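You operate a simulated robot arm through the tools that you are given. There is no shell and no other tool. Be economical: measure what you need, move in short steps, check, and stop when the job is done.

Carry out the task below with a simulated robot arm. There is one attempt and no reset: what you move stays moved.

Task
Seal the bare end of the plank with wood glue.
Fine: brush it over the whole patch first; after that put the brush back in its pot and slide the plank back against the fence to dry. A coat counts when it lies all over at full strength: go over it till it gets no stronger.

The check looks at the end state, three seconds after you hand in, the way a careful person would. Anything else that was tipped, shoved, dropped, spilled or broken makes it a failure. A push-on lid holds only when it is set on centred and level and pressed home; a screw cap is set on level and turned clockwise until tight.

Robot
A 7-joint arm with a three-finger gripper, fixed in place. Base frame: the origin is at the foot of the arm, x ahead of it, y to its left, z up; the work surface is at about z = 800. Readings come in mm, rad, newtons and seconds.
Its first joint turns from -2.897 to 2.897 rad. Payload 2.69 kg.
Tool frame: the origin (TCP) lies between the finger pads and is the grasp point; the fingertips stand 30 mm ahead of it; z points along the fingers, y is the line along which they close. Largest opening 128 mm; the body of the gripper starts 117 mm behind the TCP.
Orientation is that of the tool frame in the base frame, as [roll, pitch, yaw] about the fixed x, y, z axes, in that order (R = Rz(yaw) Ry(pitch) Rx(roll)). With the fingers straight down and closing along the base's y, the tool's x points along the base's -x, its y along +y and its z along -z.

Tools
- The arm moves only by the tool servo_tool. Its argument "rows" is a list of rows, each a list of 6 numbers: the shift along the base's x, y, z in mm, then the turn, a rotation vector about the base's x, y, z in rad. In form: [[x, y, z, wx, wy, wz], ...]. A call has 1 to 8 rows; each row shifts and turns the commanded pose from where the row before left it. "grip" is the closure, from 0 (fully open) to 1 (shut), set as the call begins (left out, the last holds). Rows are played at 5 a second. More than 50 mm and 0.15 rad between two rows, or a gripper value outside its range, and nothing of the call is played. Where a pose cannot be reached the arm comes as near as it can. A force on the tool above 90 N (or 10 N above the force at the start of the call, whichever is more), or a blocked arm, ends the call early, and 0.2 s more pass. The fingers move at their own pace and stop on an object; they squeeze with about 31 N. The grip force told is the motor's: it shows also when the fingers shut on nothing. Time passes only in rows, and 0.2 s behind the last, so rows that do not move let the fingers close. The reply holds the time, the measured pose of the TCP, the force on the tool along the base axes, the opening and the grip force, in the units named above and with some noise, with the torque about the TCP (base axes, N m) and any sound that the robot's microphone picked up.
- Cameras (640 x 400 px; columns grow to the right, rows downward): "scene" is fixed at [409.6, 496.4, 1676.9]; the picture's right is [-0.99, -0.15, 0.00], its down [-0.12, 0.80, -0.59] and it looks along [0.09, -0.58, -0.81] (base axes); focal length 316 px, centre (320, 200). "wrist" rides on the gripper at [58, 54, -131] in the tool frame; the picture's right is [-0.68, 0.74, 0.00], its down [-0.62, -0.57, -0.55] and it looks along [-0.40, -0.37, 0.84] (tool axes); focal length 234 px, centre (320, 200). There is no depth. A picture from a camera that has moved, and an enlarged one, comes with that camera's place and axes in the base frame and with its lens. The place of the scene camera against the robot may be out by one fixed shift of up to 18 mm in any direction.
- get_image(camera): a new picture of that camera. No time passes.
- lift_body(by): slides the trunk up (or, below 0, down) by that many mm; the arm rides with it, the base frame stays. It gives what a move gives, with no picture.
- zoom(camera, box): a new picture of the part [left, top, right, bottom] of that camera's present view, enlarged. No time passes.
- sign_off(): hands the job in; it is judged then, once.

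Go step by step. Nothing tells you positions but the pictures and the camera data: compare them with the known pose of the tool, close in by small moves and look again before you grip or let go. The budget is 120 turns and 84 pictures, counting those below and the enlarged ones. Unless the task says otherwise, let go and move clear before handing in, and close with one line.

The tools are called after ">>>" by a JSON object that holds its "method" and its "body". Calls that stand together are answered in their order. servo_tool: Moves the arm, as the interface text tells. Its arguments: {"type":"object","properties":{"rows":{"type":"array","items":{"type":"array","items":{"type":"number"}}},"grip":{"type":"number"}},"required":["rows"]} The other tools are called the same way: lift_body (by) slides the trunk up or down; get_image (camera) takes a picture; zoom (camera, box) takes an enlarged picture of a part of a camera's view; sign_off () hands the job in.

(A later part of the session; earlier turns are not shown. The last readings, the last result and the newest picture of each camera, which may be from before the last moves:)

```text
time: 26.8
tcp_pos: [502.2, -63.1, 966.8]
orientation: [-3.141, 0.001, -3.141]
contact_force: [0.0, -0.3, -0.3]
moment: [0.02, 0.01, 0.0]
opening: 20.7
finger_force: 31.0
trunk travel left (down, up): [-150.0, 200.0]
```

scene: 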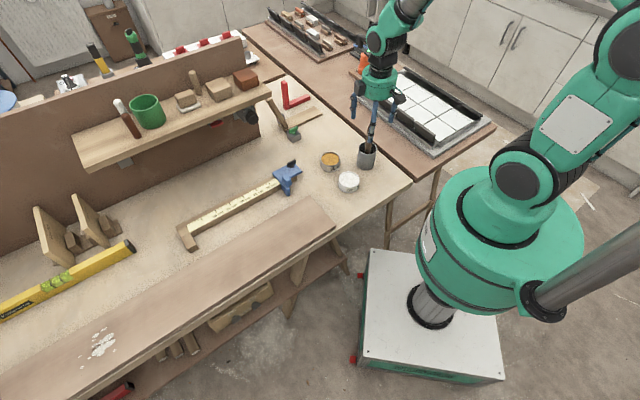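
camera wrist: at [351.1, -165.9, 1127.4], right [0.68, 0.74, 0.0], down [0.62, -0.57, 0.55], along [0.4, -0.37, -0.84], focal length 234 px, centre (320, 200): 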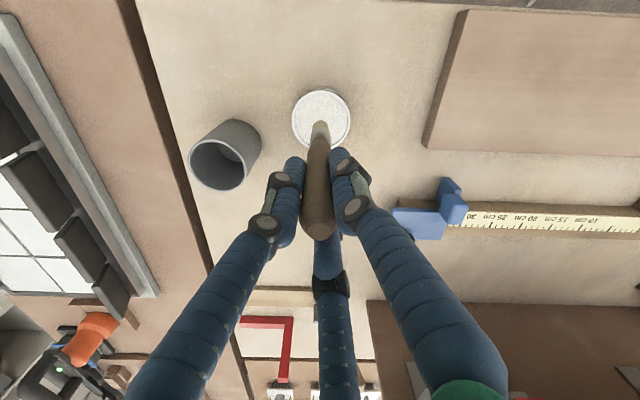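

>>> {"method": "servo_tool", "body": {"rows": [[0, 0, -3, 0, 0, 0], [0, 0, 0, 0, 0, 0]]}}

>>> {"method": "servo_tool", "body": {"rows": [[0, 0, -3, 0, 0, 0], [0, 0, 0, 0, 0, 0]]}}

>>> {"method": "zoom", "body": {"camera": "scene", "box": [260, 170, 360, 250]}}

```text
time: 27.4
tcp_pos: [503.1, -63.3, 963.4]
orientation: [-3.141, 0.001, -3.139]
contact_force: [-0.4, -0.7, -0.3]
moment: [-0.03, -0.01, -0.03]
opening: 20.8
finger_force: 31.4
trunk travel left (down, up): [-150.0, 200.0]
```

```text
time: 28.0
tcp_pos: [502.9, -61.6, 961.5]
orientation: [-3.14, 0.0, 3.14]
contact_force: [-1.1, -0.6, 0.4]
moment: [0.02, 0.01, -0.01]
opening: 20.9
finger_force: 31.3
trunk travel left (down, up): [-150.0, 200.0]
```

```text
5.00 times, centred on (310, 210) of scene
camera zoom: at [409.6, 496.4, 1676.9], right [-0.99, -0.15, 0.0], down [-0.12, 0.8, -0.59], along [0.09, -0.58, -0.81], focal length 1580 px, centre (370, 150)
```

zoom: 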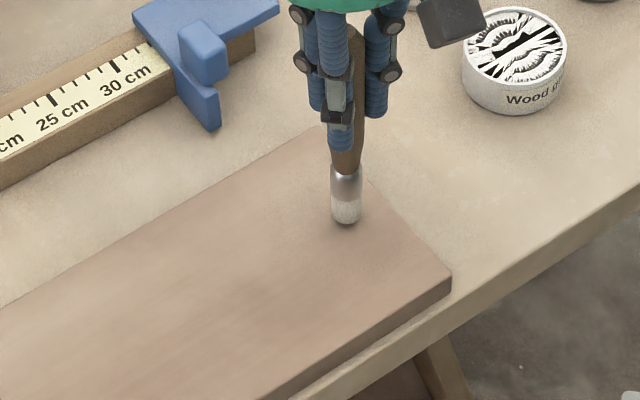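

>>> {"method": "servo_tool", "body": {"rows": [[0, 0, -3, 0, 0, 0], [0, 0, 0, 0, 0, 0]]}}

>>> {"method": "servo_tool", "body": {"rows": [[0, 0, -3, 0, 0, 0], [0, 0, 0, 0, 0, 0]]}}

>>> {"method": "servo_tool", "body": {"rows": [[0, 0, -2, 0, 0, 0], [0, 0, 0, 0, 0, 0]]}}

```text
time: 28.6
tcp_pos: [501.8, -64.5, 957.8]
orientation: [3.141, -0.001, -3.139]
contact_force: [1.0, -0.1, -1.1]
moment: [0.05, -0.03, 0.01]
opening: 20.7
finger_force: 31.0
trunk travel left (down, up): [-150.0, 200.0]
```

```text
time: 29.2
tcp_pos: [502.8, -63.1, 956.0]
orientation: [-3.141, 0.005, -3.141]
contact_force: [-0.8, -1.8, 29.6]
moment: [-0.07, 0.1, 0.06]
opening: 20.9
finger_force: 31.2
trunk travel left (down, up): [-150.0, 200.0]
```

```text
time: 29.8
tcp_pos: [502.1, -63.1, 953.0]
orientation: [3.142, 0.003, -3.141]
contact_force: [2.6, -1.2, 29.5]
moment: [-0.08, -0.25, 0.06]
opening: 20.6
finger_force: 30.9
trunk travel left (down, up): [-150.0, 200.0]
```

Contact is at about z 956 and it's stiff. I'll ease off by 1 mm, make one short stroke, lift and look for any mark.

>>> {"method": "servo_tool", "body": {"rows": [[0, 0, 1, 0, 0, 0], [7, -7, 0, 0, 0, 0], [7, -7, 0, 0, 0, 0], [-7, 7, 0, 0, 0, 0], [-7, 7, 0, 0, 0, 0]]}}

>>> {"method": "servo_tool", "body": {"rows": [[-20, -20, 25, 0, 0, 0], [-20, -30, 25, 0, 0, 0], [-20, -30, 0, 0, 0, 0]]}}

>>> {"method": "zoom", "body": {"camera": "scene", "box": [260, 170, 360, 250]}}

```text
time: 31.0
tcp_pos: [500.4, -62.9, 952.8]
orientation: [-3.141, -0.002, -3.139]
contact_force: [-1.1, 2.1, 3.5]
moment: [0.11, 0.18, -0.04]
opening: 20.6
finger_force: 31.1
trunk travel left (down, up): [-150.0, 200.0]
```

```text
time: 31.8
tcp_pos: [440.7, -142.3, 1001.6]
orientation: [-3.141, 0.0, -3.14]
contact_force: [-0.5, 0.4, 0.0]
moment: [-0.01, -0.06, 0.0]
opening: 20.3
finger_force: 31.3
trunk travel left (down, up): [-150.0, 200.0]
```

```text
5.00 times, centred on (310, 210) of scene
camera zoom: at [409.6, 496.4, 1676.9], right [-0.99, -0.15, 0.0], down [-0.12, 0.8, -0.59], along [0.09, -0.58, -0.81], focal length 1580 px, centre (370, 150)
```

zoom: 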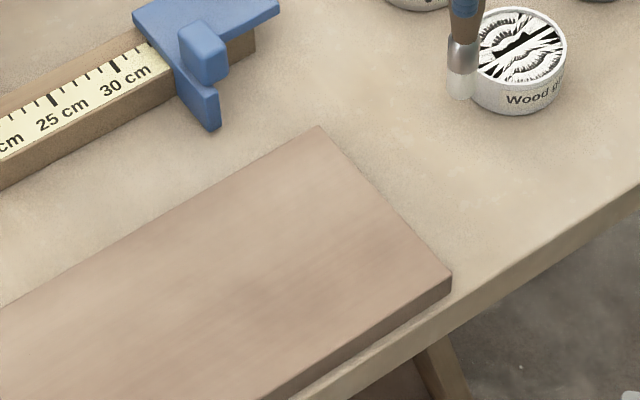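

>>> {"method": "zoom", "body": {"camera": "scene", "box": [285, 185, 345, 240]}}

>>> {"method": "get_image", "body": {"camera": "wrist"}}

```text
7.27 times, centred on (315, 212) of scene
camera zoom: at [409.6, 496.4, 1676.9], right [-0.99, -0.15, 0.0], down [-0.12, 0.8, -0.59], along [0.09, -0.58, -0.81], focal length 2299 px, centre (356, 109)
```

zoom: 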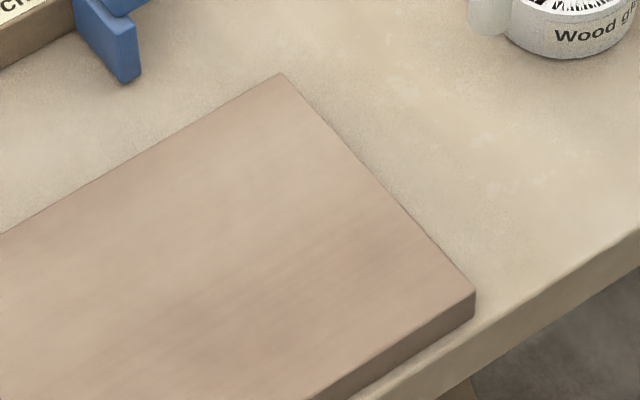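

```text
34 pictures are left
camera wrist: at [382.1, -89.4, 1132.7], right [0.68, 0.74, 0.0], down [0.62, -0.56, 0.55], along [0.4, -0.37, -0.84], focal length 234 px, centre (320, 200)
```

wrist: 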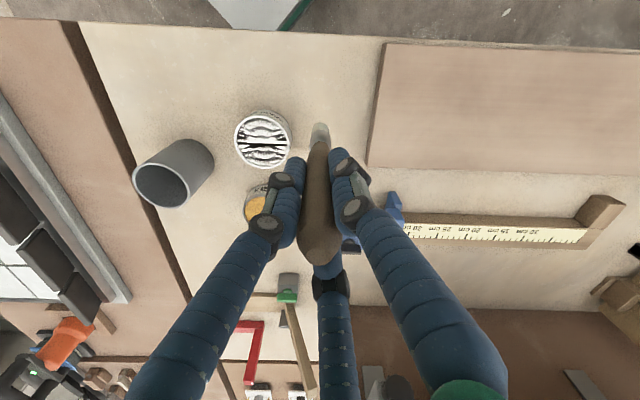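

The stroke left no mark on the top surface. Sealing the "end" may mean the end face, so I'll try the brush lightly against the plank's right end face.

>>> {"method": "servo_tool", "body": {"rows": [[11, 19, -10, 0, 0, 0], [11, 20, -18, 0, 0, 0], [0, 0, -18, 0, 0, 0], [0, 0, -18, 0, 0, 0], [0, 0, 0, 0, 0, 0]]}}

>>> {"method": "zoom", "body": {"camera": "scene", "box": [270, 170, 370, 250]}}

```text
time: 33.0
tcp_pos: [464.2, -103.7, 937.3]
orientation: [3.141, -0.002, -3.138]
contact_force: [0.1, 1.1, -0.3]
moment: [0.02, 0.02, 0.01]
opening: 20.9
finger_force: 31.1
trunk travel left (down, up): [-150.0, 200.0]
```

```text
5.00 times, centred on (320, 210) of scene
camera zoom: at [409.6, 496.4, 1676.9], right [-0.99, -0.15, 0.0], down [-0.12, 0.8, -0.59], along [0.09, -0.58, -0.81], focal length 1580 px, centre (320, 150)
```

zoom: 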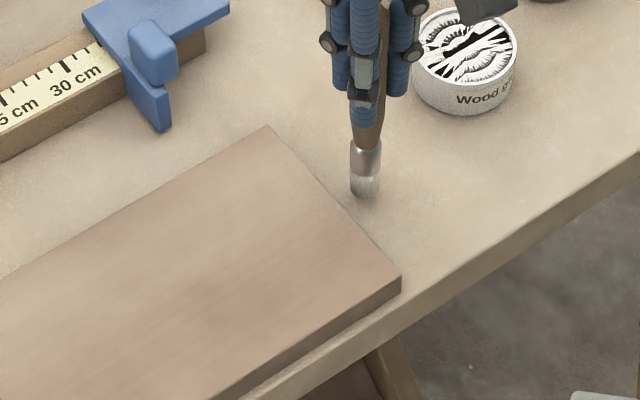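

>>> {"method": "servo_tool", "body": {"rows": [[5, 5, 0, 0, 0, 0], [4, 4, 0, 0, 0, 0], [2, 2, 0, 0, 0, 0], [0, 0, 0, 0, 0, 0]]}}

>>> {"method": "servo_tool", "body": {"rows": [[1, 1, 0, 0, 0, 0], [0, 0, 0, 0, 0, 0]]}}

>>> {"method": "servo_tool", "body": {"rows": [[1, 1, 0, 0, 0, 0], [0, 0, 0, 0, 0, 0]]}}

```text
time: 34.0
tcp_pos: [475.6, -92.8, 939.1]
orientation: [3.141, -0.001, -3.141]
contact_force: [-1.6, -2.4, -0.5]
moment: [-0.2, 0.16, 0.01]
opening: 20.8
finger_force: 30.5
trunk travel left (down, up): [-150.0, 200.0]
```

```text
time: 34.6
tcp_pos: [475.4, -90.6, 940.1]
orientation: [3.141, -0.001, -3.141]
contact_force: [-2.6, -3.8, 0.0]
moment: [-0.46, 0.33, -0.01]
opening: 20.5
finger_force: 31.4
trunk travel left (down, up): [-150.0, 200.0]
```

```text
time: 35.2
tcp_pos: [476.9, -90.7, 939.5]
orientation: [-3.14, 0.0, -3.14]
contact_force: [-5.7, -3.5, 0.6]
moment: [-0.43, 0.64, 0.01]
opening: 20.7
finger_force: 30.9
trunk travel left (down, up): [-150.0, 200.0]
```

>>> {"method": "servo_tool", "body": {"rows": [[8, -8, 0, 0, 0, 0], [8, -8, 0, 0, 0, 0], [-8, 8, 0, 0, 0, 0], [-8, 8, 0, 0, 0, 0], [-8, 8, 0, 0, 0, 0], [-8, 8, 0, 0, 0, 0]]}}

>>> {"method": "servo_tool", "body": {"rows": [[-20, -20, 0, 0, 0, 0], [-20, -20, 40, 0, 0, 0.0], [0, 0, 45, 0, 0, 0.15], [0, 0, 0, 0, 0, 0.15], [-10, 10, 0, 0, 0, 0.15], [-10, 10, 0, 0, 0, 0.15], [-10, 10, 0, 0, 0, 0.15], [-10, 10, 0, 0, 0, 0.15]]}}

>>> {"method": "get_image", "body": {"camera": "wrist"}}

```text
time: 36.6
tcp_pos: [461.1, -74.4, 941.3]
orientation: [-3.14, -0.001, -3.139]
contact_force: [-2.3, -2.1, 0.9]
moment: [-0.13, 0.31, 0.02]
opening: 20.7
finger_force: 31.3
trunk travel left (down, up): [-150.0, 200.0]
```

```text
time: 38.4
tcp_pos: [380.8, -74.2, 1025.7]
orientation: [-3.141, 0.001, -2.238]
contact_force: [-0.6, -0.1, -0.5]
moment: [-0.03, -0.02, 0.0]
opening: 20.8
finger_force: 31.1
trunk travel left (down, up): [-150.0, 200.0]
```

```text
32 pictures are left
camera wrist: at [301.7, -88.2, 1156.9], right [-0.16, 0.99, 0.0], down [0.83, 0.13, 0.55], along [0.54, 0.09, -0.84], focal length 234 px, centre (320, 200)
```

wrist: 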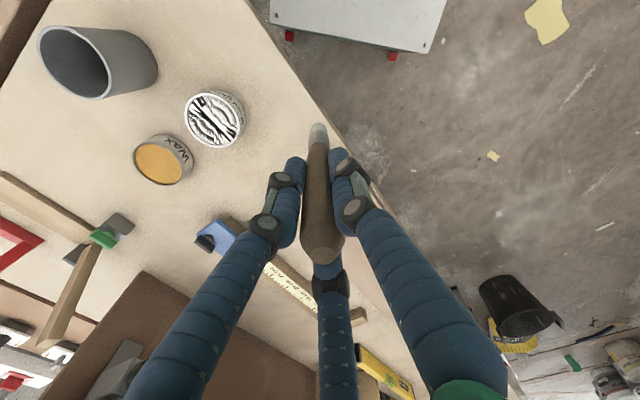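

>>> {"method": "servo_tool", "body": {"rows": [[31, -30, 0, 0, 0, 0], [31, -30, 0, 0, 0, 0], [31, -30, 0, 0, 0, 0], [31, -30, 0, 0, 0, 0]]}}

>>> {"method": "zoom", "body": {"camera": "wrist", "box": [330, 50, 490, 150]}}

```text
time: 39.4
tcp_pos: [506.8, -194.0, 1023.5]
orientation: [-3.141, 0.0, -2.241]
contact_force: [-0.8, -0.1, -1.6]
moment: [-0.06, -0.01, -0.01]
opening: 20.6
finger_force: 31.2
trunk travel left (down, up): [-150.0, 200.0]
```

```text
4.00 times, centred on (410, 100) of wrist
camera zoom: at [427.7, -206.8, 1153.2], right [-0.16, 0.99, 0.0], down [0.83, 0.13, 0.55], along [0.54, 0.09, -0.84], focal length 937 px, centre (-40, 600)
```

zoom: 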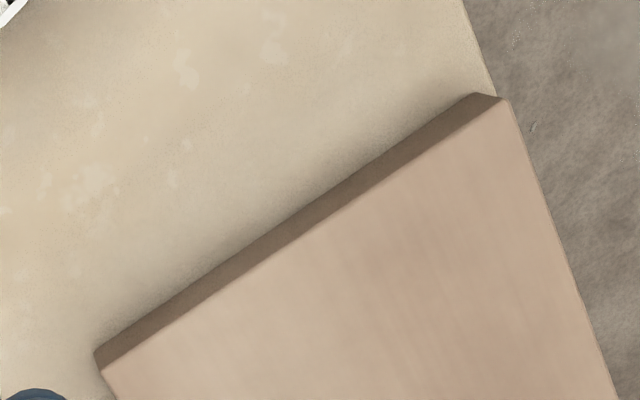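

No mark on the end face either. The coat may be faint per pass, so I'll rub one short line on the top of the end several times and compare.

>>> {"method": "servo_tool", "body": {"rows": [[-4, 41, -20, 0, 0, 0], [-4, 41, -20, 0, 0, 0], [-4, 41, -10, 0, 0, 0], [0, 0, -15, 0, 0, 0], [0, 0, 0, 0, 0, 0]]}}

>>> {"method": "servo_tool", "body": {"rows": [[0, 0, -3, 0, 0, 0], [0, 0, 0, 0, 0, 0]]}}

>>> {"method": "servo_tool", "body": {"rows": [[0, 0, -2, 0, 0, 0], [0, 0, 0, 0, 0, 0]]}}

```text
time: 40.6
tcp_pos: [493.6, -71.5, 958.9]
orientation: [3.141, 0.001, -2.241]
contact_force: [-0.4, -0.8, -1.0]
moment: [-0.02, 0.02, 0.03]
opening: 20.6
finger_force: 30.7
trunk travel left (down, up): [-150.0, 200.0]
```

```text
time: 41.2
tcp_pos: [494.0, -72.1, 956.4]
orientation: [3.14, -0.001, -2.242]
contact_force: [-0.3, 0.5, 0.3]
moment: [-0.03, 0.0, -0.02]
opening: 21.0
finger_force: 30.5
trunk travel left (down, up): [-150.0, 200.0]
```

```text
time: 41.8
tcp_pos: [493.2, -73.1, 953.8]
orientation: [-3.141, 0.001, -2.242]
contact_force: [0.3, 0.6, -0.5]
moment: [0.0, 0.03, 0.0]
opening: 20.9
finger_force: 31.1
trunk travel left (down, up): [-150.0, 200.0]
```

>>> {"method": "servo_tool", "body": {"rows": [[0, 0, -1, 0, 0, 0], [0, 0, 0, 0, 0, 0]]}}

>>> {"method": "servo_tool", "body": {"rows": [[0, 0, -1, 0, 0, 0], [0, 0, 0, 0, 0, 0]]}}

```text
time: 42.4
tcp_pos: [494.2, -73.7, 953.3]
orientation: [-3.141, -0.001, -2.24]
contact_force: [-0.9, 0.5, -0.4]
moment: [0.0, -0.01, 0.0]
opening: 20.8
finger_force: 30.9
trunk travel left (down, up): [-150.0, 200.0]
```

```text
time: 43.0
tcp_pos: [492.8, -72.2, 953.3]
orientation: [-3.138, -0.001, -2.241]
contact_force: [-1.5, -0.1, 11.3]
moment: [-0.1, 0.24, -0.04]
opening: 20.8
finger_force: 31.2
trunk travel left (down, up): [-150.0, 200.0]
```

Contact at about 11 N. I'll rub back and forth along one 40 mm line.

>>> {"method": "servo_tool", "body": {"rows": [[14, 14, 0, 0, 0, 0], [14, 14, 0, 0, 0, 0], [-14, -14, 0, 0, 0, 0], [-14, -14, 0, 0, 0, 0], [14, 14, 0, 0, 0, 0], [14, 14, 0, 0, 0, 0], [-14, -14, 0, 0, 0, 0], [-14, -14, 0, 0, 0, 0]]}}

>>> {"method": "servo_tool", "body": {"rows": [[14, 14, 0, 0, 0, 0], [14, 14, 0, 0, 0, 0], [-14, -14, 0, 0, 0, 0], [-14, -14, 0, 0, 0, 0], [14, 14, 0, 0, 0, 0], [14, 14, 0, 0, 0, 0], [-14, -14, 0, 0, 0, 0], [-14, -14, 0, 0, 0, 0]]}}

>>> {"method": "servo_tool", "body": {"rows": [[0, 0, 30, 0, 0, 0], [-15, -40, 20, 0, 0, 0], [-15, -40, 0, 0, 0, 0]]}}

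>>> {"method": "zoom", "body": {"camera": "scene", "box": [260, 180, 350, 240]}}

```text
time: 44.8
tcp_pos: [493.9, -73.1, 952.7]
orientation: [-3.141, 0.0, -2.241]
contact_force: [-3.0, -5.1, 18.5]
moment: [-0.64, 0.45, 0.0]
opening: 20.7
finger_force: 31.3
trunk travel left (down, up): [-150.0, 200.0]
```

```text
time: 46.6
tcp_pos: [493.2, -73.2, 951.4]
orientation: [-3.141, 0.0, -2.239]
contact_force: [-1.2, -5.3, 18.8]
moment: [-0.64, 0.23, 0.03]
opening: 20.7
finger_force: 31.4
trunk travel left (down, up): [-150.0, 200.0]
```

```text
time: 47.4
tcp_pos: [461.3, -150.2, 999.6]
orientation: [-3.142, 0.0, -2.241]
contact_force: [-0.2, 0.0, -0.7]
moment: [-0.02, -0.02, 0.0]
opening: 20.6
finger_force: 31.2
trunk travel left (down, up): [-150.0, 200.0]
```

```text
6.67 times, centred on (305, 210) of scene
camera zoom: at [409.6, 496.4, 1676.9], right [-0.99, -0.15, 0.0], down [-0.12, 0.8, -0.59], along [0.09, -0.58, -0.81], focal length 2107 px, centre (420, 133)
```

zoom: 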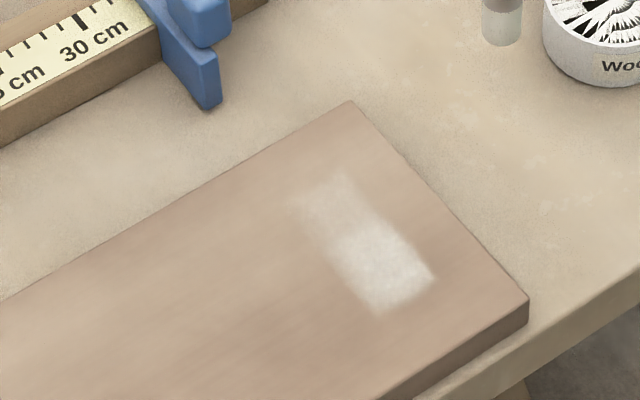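

A whitish coat now shows on the top near the end, so the patch is there and builds up per pass. I'll measure its outline with the wrist camera.

>>> {"method": "servo_tool", "body": {"rows": [[23, -14, 12, 0, 0, 0], [23, -14, 12, 0, 0, 0], [0, 0, 0, 0, 0, 0]]}}

>>> {"method": "zoom", "body": {"camera": "wrist", "box": [330, 40, 510, 150]}}

```text
time: 48.2
tcp_pos: [508.3, -178.7, 1025.7]
orientation: [-3.14, -0.001, -2.241]
contact_force: [0.7, 0.4, -0.1]
moment: [0.07, 0.0, 0.03]
opening: 20.7
finger_force: 30.8
trunk travel left (down, up): [-150.0, 200.0]
```

```text
3.56 times, centred on (420, 95) of wrist
camera zoom: at [431.4, -192.5, 1156.8], right [-0.16, 0.99, 0.0], down [0.83, 0.13, 0.55], along [0.54, 0.09, -0.84], focal length 833 px, centre (-36, 573)
```

zoom: 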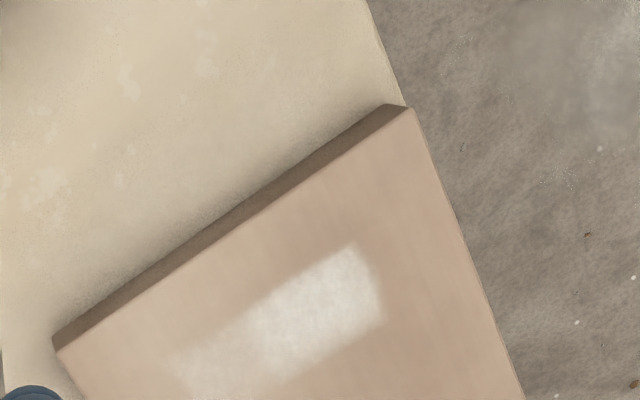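

The coat lies about 30–65 mm from the end and 34–110 mm from the front edge, and it's strongest where I rubbed. I'll lay strokes across the width over that band.

>>> {"method": "servo_tool", "body": {"rows": [[-9, 38, -15, 0, 0, 0], [-9, 38, -15, 0, 0, 0], [-8, 38, -15, 0, 0, 0], [-8, 37, -15, 0, 0, 0], [0, 0, -10, 0, 0, 0], [0, 0, -3, 0, 0, 0], [0, 0, 0, 0, 0, 0]]}}

>>> {"method": "servo_tool", "body": {"rows": [[0, 0, -1.5, 0, 0, 0], [0, 0, 0, 0, 0, 0]]}}

```text
time: 49.8
tcp_pos: [477.0, -27.4, 955.0]
orientation: [-3.141, 0.001, -2.241]
contact_force: [-0.6, -0.2, -0.3]
moment: [0.0, -0.01, 0.0]
opening: 20.6
finger_force: 31.6
trunk travel left (down, up): [-150.0, 200.0]
```

```text
time: 50.4
tcp_pos: [476.1, -27.6, 953.1]
orientation: [3.141, 0.001, -2.242]
contact_force: [0.3, -0.1, -0.7]
moment: [0.05, -0.02, 0.02]
opening: 20.8
finger_force: 31.5
trunk travel left (down, up): [-150.0, 200.0]
```

>>> {"method": "servo_tool", "body": {"rows": [[0, 0, -1, 0, 0, 0], [0, 0, 0, 0, 0, 0]]}}

>>> {"method": "servo_tool", "body": {"rows": [[0, 0, -1, 0, 0, 0], [0, 0, 0, 0, 0, 0]]}}

```text
time: 51.0
tcp_pos: [476.6, -29.1, 951.6]
orientation: [-3.141, 0.001, -2.24]
contact_force: [0.2, -0.3, 1.5]
moment: [-0.02, 0.04, -0.02]
opening: 20.9
finger_force: 31.3
trunk travel left (down, up): [-150.0, 200.0]
```

```text
time: 51.6
tcp_pos: [476.6, -28.6, 952.6]
orientation: [-3.141, 0.002, -2.242]
contact_force: [-1.7, 0.0, 15.9]
moment: [-0.04, 0.17, -0.01]
opening: 20.6
finger_force: 31.1
trunk travel left (down, up): [-150.0, 200.0]
```

>>> {"method": "servo_tool", "body": {"rows": [[10.6, -10.6, 0, 0, 0, 0], [10.6, -10.6, 0, 0, 0, 0], [10.6, -10.6, 0, 0, 0, 0], [10.6, -10.6, 0, 0, 0, 0], [10.6, -10.6, 0, 0, 0, 0], [10.6, -10.6, 0, 0, 0, 0], [8.5, 8.5, 0, 0, 0, 0]]}}

>>> {"method": "servo_tool", "body": {"rows": [[-10.6, 10.6, 0, 0, 0, 0], [-10.6, 10.6, 0, 0, 0, 0], [-10.6, 10.6, 0, 0, 0, 0], [-10.6, 10.6, 0, 0, 0, 0], [-10.6, 10.6, 0, 0, 0, 0], [-10.6, 10.6, 0, 0, 0, 0], [8.5, 8.5, 0, 0, 0, 0]]}}

>>> {"method": "servo_tool", "body": {"rows": [[10.6, -10.6, 0, 0, 0, 0], [10.6, -10.6, 0, 0, 0, 0], [10.6, -10.6, 0, 0, 0, 0], [10.6, -10.6, 0, 0, 0, 0], [10.6, -10.6, 0, 0, 0, 0], [10.6, -10.6, 0, 0, 0, 0], [8.5, 8.5, 0, 0, 0, 0]]}}

>>> {"method": "servo_tool", "body": {"rows": [[-10.6, 10.6, 0, 0, 0, 0], [-10.6, 10.6, 0, 0, 0, 0], [-10.6, 10.6, 0, 0, 0, 0], [-10.6, 10.6, 0, 0, 0, 0], [-10.6, 10.6, 0, 0, 0, 0], [-10.6, 10.6, 0, 0, 0, 0]]}}

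>>> {"method": "zoom", "body": {"camera": "scene", "box": [260, 180, 350, 240]}}

```text
time: 53.2
tcp_pos: [549.9, -84.8, 950.8]
orientation: [-3.14, 0.0, -2.241]
contact_force: [-3.4, -1.8, 21.5]
moment: [-0.34, 0.39, -0.04]
opening: 20.9
finger_force: 30.9
trunk travel left (down, up): [-150.0, 200.0]
```

```text
time: 54.8
tcp_pos: [491.8, -11.3, 950.1]
orientation: [-3.14, -0.001, -2.241]
contact_force: [-0.6, -0.1, 6.5]
moment: [0.08, -0.04, -0.01]
opening: 20.7
finger_force: 30.9
trunk travel left (down, up): [-150.0, 200.0]
```

```text
time: 56.4
tcp_pos: [563.6, -67.2, 950.6]
orientation: [3.141, 0.0, -2.24]
contact_force: [0.2, 0.1, 0.3]
moment: [0.0, 0.01, 0.03]
opening: 20.9
finger_force: 30.9
trunk travel left (down, up): [-150.0, 200.0]
```

```text
time: 57.8
tcp_pos: [502.1, -3.0, 950.2]
orientation: [3.141, -0.001, -2.243]
contact_force: [0.8, -0.6, 0.0]
moment: [-0.01, -0.03, -0.01]
opening: 20.4
finger_force: 31.1
trunk travel left (down, up): [-150.0, 200.0]
```

```text
6.67 times, centred on (305, 210) of scene
camera zoom: at [409.6, 496.4, 1676.9], right [-0.99, -0.15, 0.0], down [-0.12, 0.8, -0.59], along [0.09, -0.58, -0.81], focal length 2107 px, centre (420, 133)
```

zoom: 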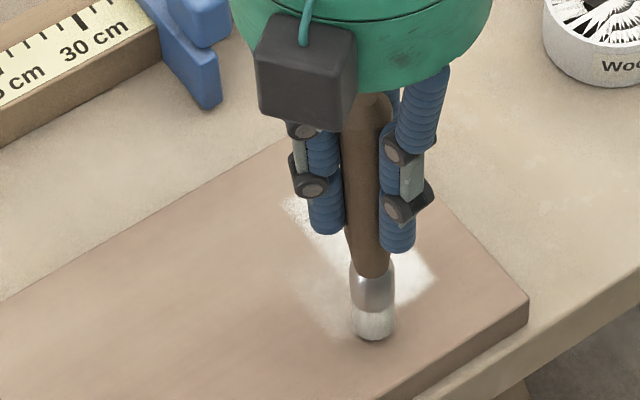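

The coat is growing but contact faded on the last passes. I'll lift and look from the wrist to see the extent.

>>> {"method": "servo_tool", "body": {"rows": [[0, 0, 30, 0, 0, 0], [3, -44, 20, 0, 0, 0], [0, -44, 20, 0, 0, 0], [0, -44, 5, 0, 0, 0], [0, -44, 0, 0, 0, 0], [0, 0, 0, 0, 0, 0]]}}

>>> {"method": "zoom", "body": {"camera": "wrist", "box": [330, 50, 530, 180]}}

```text
time: 59.2
tcp_pos: [503.4, -180.0, 1025.6]
orientation: [3.141, 0.0, -2.241]
contact_force: [-0.3, 0.4, -0.2]
moment: [0.06, 0.0, 0.01]
opening: 20.4
finger_force: 31.2
trunk travel left (down, up): [-150.0, 200.0]
```

```text
3.08 times, centred on (430, 115) of wrist
camera zoom: at [424.9, -193.0, 1155.1], right [-0.16, 0.99, 0.0], down [0.83, 0.13, 0.55], along [0.54, 0.09, -0.84], focal length 720 px, centre (-18, 462)
```

zoom: 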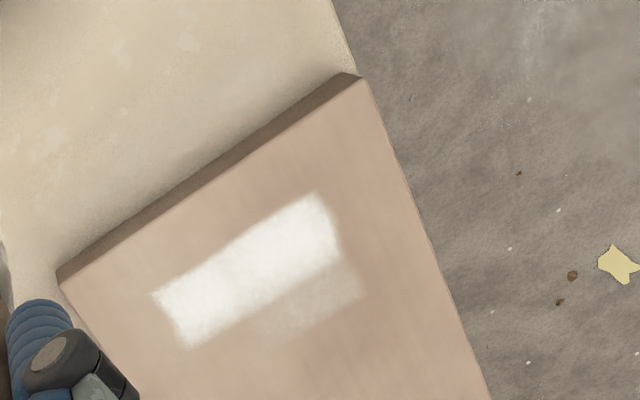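

The patch is 34–115 mm from the front edge, starts 29 mm from the end and goes on past 87 mm; the near part is already strong. I'll reload the brush before doing the rest.

>>> {"method": "servo_tool", "body": {"rows": [[-48, -13, 0, 0, 0, 0], [-47, -23, 0, 0, 0, 0], [0, 0, -25, 0, 0, 0], [0, 0, -25, 0, 0, 0], [0, 0, -10, 0, 0, 0], [0, 0, -4, 0, 0, 0], [0, 0, 0, 0, 0, 0]]}}

>>> {"method": "zoom", "body": {"camera": "scene", "box": [270, 130, 390, 230]}}

```text
refused: row 2 steps farther than a row can; nothing moved
```

```text
4.00 times, centred on (330, 180) of scene
camera zoom: at [409.6, 496.4, 1676.9], right [-0.99, -0.15, 0.0], down [-0.12, 0.8, -0.59], along [0.09, -0.58, -0.81], focal length 1264 px, centre (280, 280)
```

zoom: 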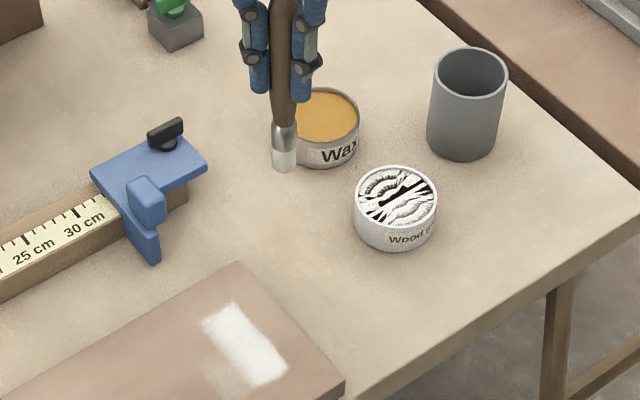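

>>> {"method": "servo_tool", "body": {"rows": [[-32, -12, 0, 0, 0, 0], [-32, -12, 0, 0, 0, 0], [-31, -12, 0, 0, 0, 0], [0, 0, -25, 0, 0, 0], [0, 0, -25, 0, 0, 0], [0, 0, -10, 0, 0, 0], [0, 0, -3, 0, 0, 0], [0, 0, 0, 0, 0, 0]]}}

>>> {"method": "servo_tool", "body": {"rows": [[0, 0, 0, 0, 0, 0], [0, 0, 15, 0, 0, 0], [0, 0, 25, 0, 0, 0], [0, 0, 23, 0, 0, 0]]}}

```text
time: 61.0
tcp_pos: [408.9, -213.6, 962.9]
orientation: [3.142, -0.001, -2.242]
contact_force: [-0.6, 0.1, -0.2]
moment: [0.01, -0.01, 0.02]
opening: 20.7
finger_force: 30.9
trunk travel left (down, up): [-150.0, 200.0]
```

```text
time: 62.0
tcp_pos: [407.2, -212.6, 1027.3]
orientation: [-3.141, 0.0, -2.24]
contact_force: [0.0, -0.5, 0.4]
moment: [0.01, -0.01, -0.02]
opening: 20.7
finger_force: 31.2
trunk travel left (down, up): [-150.0, 200.0]
```

That dip stopped a couple of millimetres above the glue surface, so I'll dip again slightly deeper.

>>> {"method": "servo_tool", "body": {"rows": [[0, 0, -30, 0, 0, 0], [0, 0, -30, 0, 0, 0], [0, 0, -5, 0, 0, 0], [0, 0, -1.5, 0, 0, 0], [0, 0, 0, 0, 0, 0], [0, 0, 0, 0, 0, 0]]}}

>>> {"method": "servo_tool", "body": {"rows": [[0, 0, -1.5, 0, 0, 0], [0, 0, 0, 0, 0, 0]]}}

```text
time: 63.4
tcp_pos: [408.5, -215.1, 959.3]
orientation: [-3.14, -0.001, -2.24]
contact_force: [-0.7, 0.2, 13.0]
moment: [0.05, 0.03, 0.03]
opening: 20.6
finger_force: 31.6
trunk travel left (down, up): [-150.0, 200.0]
```

```text
time: 64.0
tcp_pos: [408.2, -215.8, 958.1]
orientation: [-3.137, 0.001, -2.241]
contact_force: [-1.5, -1.9, 30.5]
moment: [-0.21, 0.05, 0.0]
opening: 20.7
finger_force: 30.7
trunk travel left (down, up): [-150.0, 200.0]
```

>>> {"method": "servo_tool", "body": {"rows": [[0, 0, 30, 0, 0, 0], [0, 0, 30, 0, 0, 0], [17, 41, 0, 0, 0, 0], [17, 41, 0, 0, 0, 0], [17, 41, 0, 0, 0, 0], [17, 41, 0, 0, 0, 0], [17, 41, 0, 0, 0, 0], [0, 0, -30, 0, 0, 0]]}}

>>> {"method": "servo_tool", "body": {"rows": [[0, 0, -25, 0, 0, 0], [0, 0, -11, 0, 0, 0], [0, 0, 0, 0, 0, 0]]}}

>>> {"method": "servo_tool", "body": {"rows": [[0, 0, -1.5, 0, 0, 0], [0, 0, 0, 0, 0, 0]]}}

```text
time: 65.8
tcp_pos: [491.1, -10.0, 986.8]
orientation: [-3.139, 0.0, -2.24]
contact_force: [-1.2, -0.2, 0.0]
moment: [-0.05, -0.06, 0.0]
opening: 20.4
finger_force: 31.6
trunk travel left (down, up): [-150.0, 200.0]
```

```text
time: 66.6
tcp_pos: [494.3, -11.5, 949.8]
orientation: [3.141, 0.0, -2.241]
contact_force: [-0.1, 0.1, -1.3]
moment: [0.01, 0.03, -0.03]
opening: 20.6
finger_force: 31.1
trunk travel left (down, up): [-150.0, 200.0]
```

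```text
time: 67.2
tcp_pos: [492.4, -11.3, 948.5]
orientation: [3.141, 0.0, -2.243]
contact_force: [-0.3, -0.4, -0.9]
moment: [0.05, -0.02, 0.02]
opening: 20.9
finger_force: 31.1
trunk travel left (down, up): [-150.0, 200.0]
```

>>> {"method": "servo_tool", "body": {"rows": [[0, 0, -1, 0, 0, 0], [0, 0, 0, 0, 0, 0]]}}

>>> {"method": "servo_tool", "body": {"rows": [[0, 0, -1, 0, 0, 0], [0, 0, 0, 0, 0, 0]]}}

```text
time: 67.8
tcp_pos: [492.6, -11.3, 947.8]
orientation: [-3.141, 0.0, -2.24]
contact_force: [-0.4, -0.5, 4.5]
moment: [-0.06, 0.09, -0.01]
opening: 20.7
finger_force: 30.9
trunk travel left (down, up): [-150.0, 200.0]
```

```text
time: 68.4
tcp_pos: [492.9, -11.7, 947.5]
orientation: [-3.14, 0.002, -2.241]
contact_force: [-0.6, 0.2, 18.1]
moment: [0.02, 0.07, -0.01]
opening: 20.6
finger_force: 30.8
trunk travel left (down, up): [-150.0, 200.0]
```

>>> {"method": "servo_tool", "body": {"rows": [[10.6, -10.6, 0, 0, 0, 0], [10.6, -10.6, 0, 0, 0, 0], [10.6, -10.6, 0, 0, 0, 0], [10.6, -10.6, 0, 0, 0, 0], [10.6, -10.6, 0, 0, 0, 0], [10.6, -10.6, 0, 0, 0, 0], [8.5, 8.5, 0, 0, 0, 0]]}}

>>> {"method": "servo_tool", "body": {"rows": [[-10.6, 10.6, -0.4, 0, 0, 0], [-10.6, 10.6, 0, 0, 0, 0], [-10.6, 10.6, 0, 0, 0, 0], [-10.6, 10.6, 0, 0, 0, 0], [-10.6, 10.6, 0, 0, 0, 0], [-10.6, 10.6, 0, 0, 0, 0], [8.5, 8.5, 0, 0, 0, 0]]}}

>>> {"method": "servo_tool", "body": {"rows": [[10.6, -10.6, -0.6, 0, 0, 0], [10.6, -10.6, 0, 0, 0, 0], [10.6, -10.6, 0, 0, 0, 0], [10.6, -10.6, 0, 0, 0, 0], [10.6, -10.6, 0, 0, 0, 0], [10.6, -10.6, 0, 0, 0, 0], [8.5, 8.5, 0, 0, 0, 0]]}}

```text
time: 70.0
tcp_pos: [564.9, -64.9, 948.0]
orientation: [-3.141, -0.001, -2.241]
contact_force: [0.4, 0.2, 0.1]
moment: [0.01, -0.04, -0.02]
opening: 21.0
finger_force: 31.0
trunk travel left (down, up): [-150.0, 200.0]
```

```text
time: 71.6
tcp_pos: [509.1, 6.2, 948.0]
orientation: [3.141, 0.0, -2.24]
contact_force: [0.5, 0.2, -0.1]
moment: [0.01, -0.05, 0.0]
opening: 20.9
finger_force: 31.4
trunk travel left (down, up): [-150.0, 200.0]
```

```text
time: 73.2
tcp_pos: [583.3, -49.0, 947.4]
orientation: [3.141, 0.0, -2.241]
contact_force: [0.9, 0.2, 2.1]
moment: [0.1, -0.14, 0.0]
opening: 20.5
finger_force: 31.0
trunk travel left (down, up): [-150.0, 200.0]
```

>>> {"method": "servo_tool", "body": {"rows": [[-10.6, 10.6, -0.8, 0, 0, 0], [-10.6, 10.6, 0, 0, 0, 0], [-10.6, 10.6, 0, 0, 0, 0], [-10.6, 10.6, 0, 0, 0, 0], [-10.6, 10.6, 0, 0, 0, 0], [-10.6, 10.6, 0, 0, 0, 0], [-8.5, -8.5, 0, 0, 0, 0]]}}

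>>> {"method": "servo_tool", "body": {"rows": [[10.6, -10.6, -0.4, 0, 0, 0], [10.6, -10.6, 0, 0, 0, 0], [10.6, -10.6, 0, 0, 0, 0], [10.6, -10.6, 0, 0, 0, 0], [10.6, -10.6, 0, 0, 0, 0], [10.6, -10.6, 0, 0, 0, 0], [-8.5, -8.5, 0, 0, 0, 0]]}}

>>> {"method": "servo_tool", "body": {"rows": [[-10.6, 10.6, -0.3, 0, 0, 0], [-10.6, 10.6, 0, 0, 0, 0], [-10.6, 10.6, 0, 0, 0, 0], [-10.6, 10.6, 0, 0, 0, 0], [-10.6, 10.6, 0, 0, 0, 0], [-10.6, 10.6, 0, 0, 0, 0]]}}

>>> {"method": "servo_tool", "body": {"rows": [[0, 0, 30, 0, 0, 0], [0, -44, 20, 0, 0, 0], [0, -44, 25, 0, 0, 0], [0, -44, 0, 0, 0, 0], [0, -44, 0, 0, 0, 0], [0, 0, 0, 0, 0, 0]]}}

>>> {"method": "zoom", "body": {"camera": "wrist", "box": [330, 50, 530, 180]}}

```text
time: 74.8
tcp_pos: [510.8, 5.6, 947.4]
orientation: [3.141, 0.0, -2.241]
contact_force: [-1.5, -0.5, 9.5]
moment: [-0.19, 0.06, 0.0]
opening: 20.8
finger_force: 30.9
trunk travel left (down, up): [-150.0, 200.0]
```

```text
time: 76.4
tcp_pos: [565.6, -66.3, 946.2]
orientation: [3.141, -0.001, -2.242]
contact_force: [-2.2, -0.8, 4.9]
moment: [-0.15, 0.25, -0.02]
opening: 20.5
finger_force: 30.4
trunk travel left (down, up): [-150.0, 200.0]
```

```text
time: 77.8
tcp_pos: [502.1, -3.0, 947.6]
orientation: [-3.142, 0.002, -2.242]
contact_force: [1.2, 0.1, 13.9]
moment: [-0.01, -0.12, -0.01]
opening: 20.4
finger_force: 30.9
trunk travel left (down, up): [-150.0, 200.0]
```

```text
refused: row 3 steps farther than a row can; nothing moved
```

```text
3.08 times, centred on (430, 115) of wrist
camera zoom: at [424.1, -16.9, 1077.2], right [-0.16, 0.99, 0.0], down [0.83, 0.13, 0.55], along [0.54, 0.09, -0.84], focal length 720 px, centre (-18, 462)
```

zoom: 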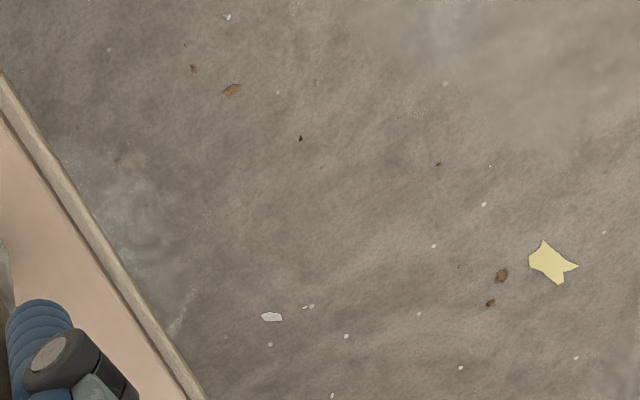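

>>> {"method": "servo_tool", "body": {"rows": [[0, 0, 30, 0, 0, 0], [0, -44, 20, 0, 0, 0], [0, -44, 20, 0, 0, 0], [0, -44, 5, 0, 0, 0], [0, -44, 0, 0, 0, 0], [0, 0, 0, 0, 0, 0]]}}

>>> {"method": "zoom", "body": {"camera": "wrist", "box": [330, 60, 530, 190]}}

```text
time: 79.2
tcp_pos: [502.4, -180.6, 1020.8]
orientation: [-3.141, 0.0, -2.241]
contact_force: [0.6, 0.4, -0.4]
moment: [0.07, -0.01, 0.0]
opening: 20.8
finger_force: 31.2
trunk travel left (down, up): [-150.0, 200.0]
```

```text
3.08 times, centred on (430, 125) of wrist
camera zoom: at [424.4, -193.5, 1151.7], right [-0.16, 0.99, 0.0], down [0.83, 0.13, 0.55], along [0.54, 0.09, -0.84], focal length 720 px, centre (-18, 431)
```

zoom: 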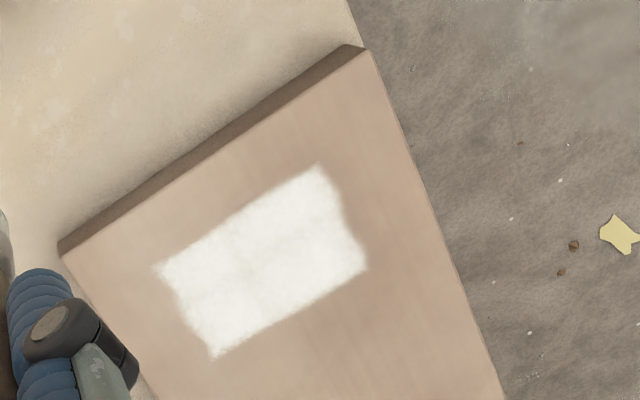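

The patch is now a clear white rectangle of about 60 × 80 mm. I'll reload once and go over it all again, edges included, until it stops getting stronger.

>>> {"method": "servo_tool", "body": {"rows": [[-31, -12, 0, 0, 0, 0], [-31, -12, 0, 0, 0, 0], [-31, -11, 0, 0, 0, 0], [0, 0, -30, 0, 0, 0], [0, 0, -25, 0, 0, 0], [0, 0, -6, 0, 0, 0], [0, 0, -3, 0, 0, 0], [0, 0, 0, 0, 0, 0]]}}

>>> {"method": "servo_tool", "body": {"rows": [[0, 0, -1.5, 0, 0, 0], [0, 0, 0, 0, 0, 0]]}}

```text
time: 81.0
tcp_pos: [410.7, -212.6, 957.3]
orientation: [3.141, -0.001, -2.241]
contact_force: [-1.5, 0.9, 7.5]
moment: [0.12, 0.21, 0.0]
opening: 20.8
finger_force: 31.5
trunk travel left (down, up): [-150.0, 200.0]
```

```text
time: 81.6
tcp_pos: [410.0, -214.2, 955.6]
orientation: [-3.138, -0.001, -2.24]
contact_force: [-0.2, -1.1, 30.3]
moment: [-0.07, -0.03, -0.01]
opening: 21.1
finger_force: 31.0
trunk travel left (down, up): [-150.0, 200.0]
```

>>> {"method": "servo_tool", "body": {"rows": [[0, 0, 30, 0, 0, 0], [0, 0, 30, 0, 0, 0], [13, 37, 0, 0, 0, 0], [13, 37, 0, 0, 0, 0], [13, 37, 0, 0, 0, 0], [13, 37, 0, 0, 0, 0], [13, 36, 0, 0, 0, 0], [0, 0, -30, 0, 0, 0]]}}

>>> {"method": "servo_tool", "body": {"rows": [[0, 0, -30, 0, 0, 0], [0, 0, -8, 0, 0, 0], [0, 0, 0, 0, 0, 0]]}}

>>> {"method": "servo_tool", "body": {"rows": [[0, 0, -1, 0, 0, 0], [0, 0, 0, 0, 0, 0]]}}

>>> {"method": "servo_tool", "body": {"rows": [[0, 0, -1, 0, 0, 0], [0, 0, 0, 0, 0, 0]]}}

```text
time: 83.4
tcp_pos: [475.1, -30.0, 983.8]
orientation: [3.141, 0.001, -2.242]
contact_force: [0.0, -0.1, -0.3]
moment: [-0.04, -0.03, -0.02]
opening: 20.5
finger_force: 30.8
trunk travel left (down, up): [-150.0, 200.0]
```

```text
time: 84.2
tcp_pos: [474.2, -30.8, 946.9]
orientation: [-3.141, 0.0, -2.241]
contact_force: [0.5, -0.3, -0.1]
moment: [0.0, 0.01, 0.02]
opening: 20.8
finger_force: 30.3
trunk travel left (down, up): [-150.0, 200.0]
```

```text
time: 84.8
tcp_pos: [473.6, -28.1, 945.5]
orientation: [-3.141, 0.0, -2.241]
contact_force: [0.0, -0.1, -0.3]
moment: [-0.03, 0.03, 0.03]
opening: 21.0
finger_force: 31.0
trunk travel left (down, up): [-150.0, 200.0]
```

```text
time: 85.4
tcp_pos: [473.6, -30.2, 946.4]
orientation: [-3.141, -0.001, -2.243]
contact_force: [0.4, 0.8, -0.4]
moment: [-0.02, 0.02, 0.01]
opening: 20.7
finger_force: 31.4
trunk travel left (down, up): [-150.0, 200.0]
```

>>> {"method": "servo_tool", "body": {"rows": [[0, 0, -1, 0, 0, 0], [0, 0, 0, 0, 0, 0]]}}

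>>> {"method": "servo_tool", "body": {"rows": [[0, 0, -0.7, 0, 0, 0], [0, 0, 0, 0, 0, 0]]}}

```text
time: 86.0
tcp_pos: [475.2, -28.4, 945.4]
orientation: [-3.14, -0.001, -2.241]
contact_force: [-3.2, 0.0, 18.8]
moment: [-0.08, 0.44, -0.01]
opening: 20.5
finger_force: 30.8
trunk travel left (down, up): [-150.0, 200.0]
```

```text
time: 86.6
tcp_pos: [475.4, -29.2, 944.8]
orientation: [-3.141, 0.001, -2.242]
contact_force: [-0.8, -0.4, 30.6]
moment: [-0.13, 0.04, 0.0]
opening: 20.6
finger_force: 31.3
trunk travel left (down, up): [-150.0, 200.0]
```

>>> {"method": "servo_tool", "body": {"rows": [[10.6, -10.6, 0, 0, 0, 0], [10.6, -10.6, 0, 0, 0, 0], [10.6, -10.6, 0, 0, 0, 0], [10.6, -10.6, 0, 0, 0, 0], [10.6, -10.6, 0, 0, 0, 0], [10.6, -10.6, 0, 0, 0, 0], [7.1, 7.1, -0.3, 0, 0, 0]]}}

>>> {"method": "servo_tool", "body": {"rows": [[-10.6, 10.6, -0.2, 0, 0, 0], [-10.6, 10.6, 0, 0, 0, 0], [-10.6, 10.6, 0, 0, 0, 0], [-10.6, 10.6, 0, 0, 0, 0], [-10.6, 10.6, 0, 0, 0, 0], [-10.6, 10.6, 0, 0, 0, 0], [7.1, 7.1, -0.3, 0, 0, 0]]}}

>>> {"method": "servo_tool", "body": {"rows": [[10.6, -10.6, -0.2, 0, 0, 0], [10.6, -10.6, 0, 0, 0, 0], [10.6, -10.6, 0, 0, 0, 0], [10.6, -10.6, 0, 0, 0, 0], [10.6, -10.6, 0, 0, 0, 0], [10.6, -10.6, 0, 0, 0, 0], [7.1, 7.1, -0.3, 0, 0, 0]]}}

>>> {"method": "servo_tool", "body": {"rows": [[-10.6, 10.6, -0.2, 0, 0, 0], [-10.6, 10.6, 0, 0, 0, 0], [-10.6, 10.6, 0, 0, 0, 0], [-10.6, 10.6, 0, 0, 0, 0], [-10.6, 10.6, 0, 0, 0, 0], [-10.6, 10.6, 0, 0, 0, 0], [7.1, 7.1, -0.3, 0, 0, 0]]}}

>>> {"method": "servo_tool", "body": {"rows": [[10.6, -10.6, -0.2, 0, 0, 0], [10.6, -10.6, 0, 0, 0, 0], [10.6, -10.6, 0, 0, 0, 0], [10.6, -10.6, 0, 0, 0, 0], [10.6, -10.6, 0, 0, 0, 0], [10.6, -10.6, 0, 0, 0, 0], [9, 9, -0.3, 0, 0, 0]]}}

>>> {"method": "servo_tool", "body": {"rows": [[-10.6, 10.6, -0.2, 0, 0, 0], [-10.6, 10.6, 0, 0, 0, 0], [-10.6, 10.6, 0, 0, 0, 0], [-10.6, 10.6, 0, 0, 0, 0], [-10.6, 10.6, 0, 0, 0, 0], [-10.6, 10.6, 0, 0, 0, 0]]}}

```text
time: 88.2
tcp_pos: [546.8, -86.3, 942.3]
orientation: [-3.14, 0.001, -2.242]
contact_force: [-0.8, 0.9, 6.5]
moment: [0.07, -0.02, -0.01]
opening: 20.6
finger_force: 31.2
trunk travel left (down, up): [-150.0, 200.0]
```

```text
time: 89.8
tcp_pos: [487.8, -17.3, 941.9]
orientation: [3.141, 0.0, -2.241]
contact_force: [-6.7, -3.4, 18.7]
moment: [-0.33, 0.88, 0.04]
opening: 21.1
finger_force: 31.0
trunk travel left (down, up): [-150.0, 200.0]
```

```text
time: 91.4
tcp_pos: [560.2, -69.7, 943.1]
orientation: [3.141, 0.0, -2.239]
contact_force: [-0.5, -1.0, -0.3]
moment: [0.01, -0.01, -0.01]
opening: 20.7
finger_force: 31.0
trunk travel left (down, up): [-150.0, 200.0]
```

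```text
time: 93.0
tcp_pos: [501.7, 0.8, 940.7]
orientation: [3.141, 0.0, -2.242]
contact_force: [-6.1, -4.0, 22.1]
moment: [-0.43, 0.78, 0.0]
opening: 21.0
finger_force: 31.1
trunk travel left (down, up): [-150.0, 200.0]
```

```text
time: 94.6
tcp_pos: [575.6, -55.1, 942.6]
orientation: [-3.14, 0.001, -2.241]
contact_force: [-0.2, 0.0, -0.3]
moment: [0.02, 0.03, 0.01]
opening: 20.6
finger_force: 31.1
trunk travel left (down, up): [-150.0, 200.0]
```

```text
time: 96.0
tcp_pos: [510.8, 9.9, 939.9]
orientation: [-3.141, 0.002, -2.242]
contact_force: [-1.5, 1.6, 4.9]
moment: [0.18, 0.19, 0.01]
opening: 20.7
finger_force: 31.2
trunk travel left (down, up): [-150.0, 200.0]
```

>>> {"method": "servo_tool", "body": {"rows": [[4, -4, -0.3, 0, 0, 0], [-10, -10, 0, 0, 0, 0], [-10, -10, 0, 0, 0, 0], [-10, -10, 0, 0, 0, 0], [-10, -10, 0, 0, 0, 0]]}}

>>> {"method": "servo_tool", "body": {"rows": [[10.8, -10.8, -0.3, 0, 0, 0], [10.8, -10.8, 0, 0, 0, 0], [10.8, -10.8, 0, 0, 0, 0], [10.8, -10.8, 0, 0, 0, 0], [10.8, -10.8, 0, 0, 0, 0]]}}

>>> {"method": "servo_tool", "body": {"rows": [[0, 0, -0.3, 0, 0, 0], [10, 10, 0, 0, 0, 0], [10, 10, 0, 0, 0, 0], [10, 10, 0, 0, 0, 0], [10, 10, 0, 0, 0, 0]]}}

>>> {"method": "servo_tool", "body": {"rows": [[0, 0, 35, 0, 0, 0], [-15, -38, 25, 0, 0, 0], [-15, -38, 20, 0, 0, 0], [-20, -38, 0, 0, 0, 0], [0, 0, 0, 0, 0, 0]]}}

>>> {"method": "zoom", "body": {"camera": "wrist", "box": [330, 60, 530, 190]}}

```text
time: 97.2
tcp_pos: [476.3, -35.2, 940.6]
orientation: [3.141, 0.0, -2.241]
contact_force: [0.3, -0.1, -0.3]
moment: [0.01, 0.02, 0.02]
opening: 20.6
finger_force: 30.8
trunk travel left (down, up): [-150.0, 200.0]
```

```text
time: 98.4
tcp_pos: [529.3, -89.1, 940.3]
orientation: [-3.14, 0.0, -2.241]
contact_force: [0.7, -0.1, 3.3]
moment: [-0.09, -0.18, 0.0]
opening: 20.8
finger_force: 30.9
trunk travel left (down, up): [-150.0, 200.0]
```

```text
time: 99.6
tcp_pos: [567.6, -50.2, 938.7]
orientation: [-3.141, 0.0, -2.241]
contact_force: [-1.6, -2.3, 10.2]
moment: [-0.24, 0.14, -0.01]
opening: 20.8
finger_force: 31.0
trunk travel left (down, up): [-150.0, 200.0]
```

```text
time: 100.8
tcp_pos: [521.1, -162.3, 1018.7]
orientation: [-3.142, 0.0, -2.24]
contact_force: [-1.0, -0.3, -0.5]
moment: [0.06, -0.02, -0.03]
opening: 20.6
finger_force: 31.1
trunk travel left (down, up): [-150.0, 200.0]
```

```text
3.08 times, centred on (430, 125) of wrist
camera zoom: at [442.3, -176.5, 1149.5], right [-0.16, 0.99, 0.0], down [0.83, 0.13, 0.55], along [0.54, 0.09, -0.84], focal length 720 px, centre (-18, 431)
```

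zoom: 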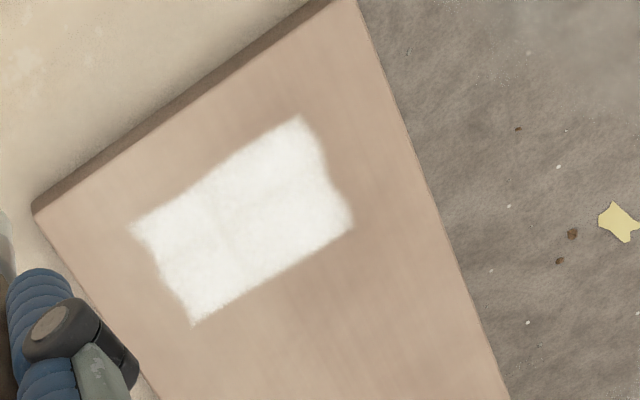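

>>> {"method": "zoom", "body": {"camera": "wrist", "box": [366, 92, 450, 170]}}

```text
5.13 times, centred on (408, 131) of wrist
camera zoom: at [442.3, -176.5, 1149.5], right [-0.16, 0.99, 0.0], down [0.83, 0.13, 0.55], along [0.54, 0.09, -0.84], focal length 1201 px, centre (-131, 554)
```

zoom: 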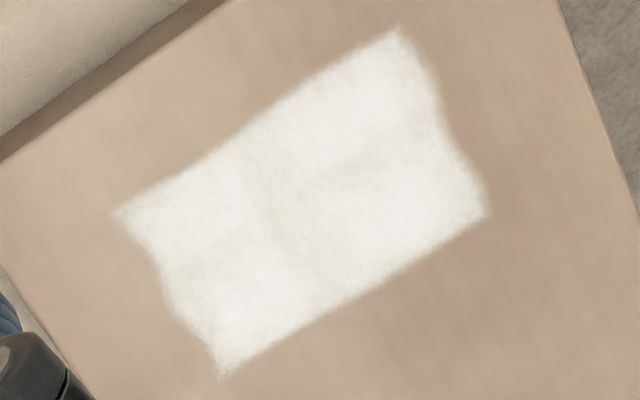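

Nearly uniform, but a faint weaker cross shows through the middle. I'll go over those middle bands a few more times.

>>> {"method": "servo_tool", "body": {"rows": [[-8, 38, -10, 0, 0, 0], [-8, 38, -15, 0, 0, 0], [-8, 38, -15, 0, 0, 0], [-7, 39, -15, 0, 0, 0], [0, 0, -20, 0, 0, 0], [0, 0, -3, 0, 0, 0], [0, 0, 0, 0, 0, 0]]}}

>>> {"method": "servo_tool", "body": {"rows": [[0, 0, -1, 0, 0, 0], [0, 0, 0, 0, 0, 0]]}}

>>> {"method": "servo_tool", "body": {"rows": [[0, 0, -1, 0, 0, 0], [0, 0, 0, 0, 0, 0]]}}

```text
time: 102.4
tcp_pos: [489.6, -9.9, 941.1]
orientation: [3.14, -0.001, -2.242]
contact_force: [0.9, -0.1, -0.5]
moment: [0.04, 0.0, 0.02]
opening: 20.9
finger_force: 31.2
trunk travel left (down, up): [-150.0, 200.0]
```

```text
time: 103.0
tcp_pos: [489.2, -9.5, 939.8]
orientation: [-3.141, -0.001, -2.243]
contact_force: [-0.2, 0.5, -0.8]
moment: [0.03, -0.04, 0.01]
opening: 20.9
finger_force: 31.1
trunk travel left (down, up): [-150.0, 200.0]
```

```text
time: 103.6
tcp_pos: [489.3, -9.3, 939.5]
orientation: [3.141, 0.001, -2.241]
contact_force: [0.0, -1.0, -0.6]
moment: [0.0, 0.02, 0.01]
opening: 20.4
finger_force: 30.7
trunk travel left (down, up): [-150.0, 200.0]
```

>>> {"method": "servo_tool", "body": {"rows": [[0, 0, -1, 0, 0, 0], [0, 0, 0, 0, 0, 0]]}}

>>> {"method": "servo_tool", "body": {"rows": [[0, 0, -0.7, 0, 0, 0], [0, 0, 0, 0, 0, 0]]}}

```text
time: 104.2
tcp_pos: [488.1, -9.4, 939.8]
orientation: [-3.139, 0.0, -2.24]
contact_force: [-1.5, 1.8, 12.3]
moment: [0.16, 0.1, -0.02]
opening: 20.6
finger_force: 31.1
trunk travel left (down, up): [-150.0, 200.0]
```

```text
time: 104.8
tcp_pos: [487.7, -10.4, 939.5]
orientation: [-3.14, 0.001, -2.241]
contact_force: [1.0, 3.9, 24.9]
moment: [0.31, -0.06, 0.02]
opening: 20.5
finger_force: 30.3
trunk travel left (down, up): [-150.0, 200.0]
```

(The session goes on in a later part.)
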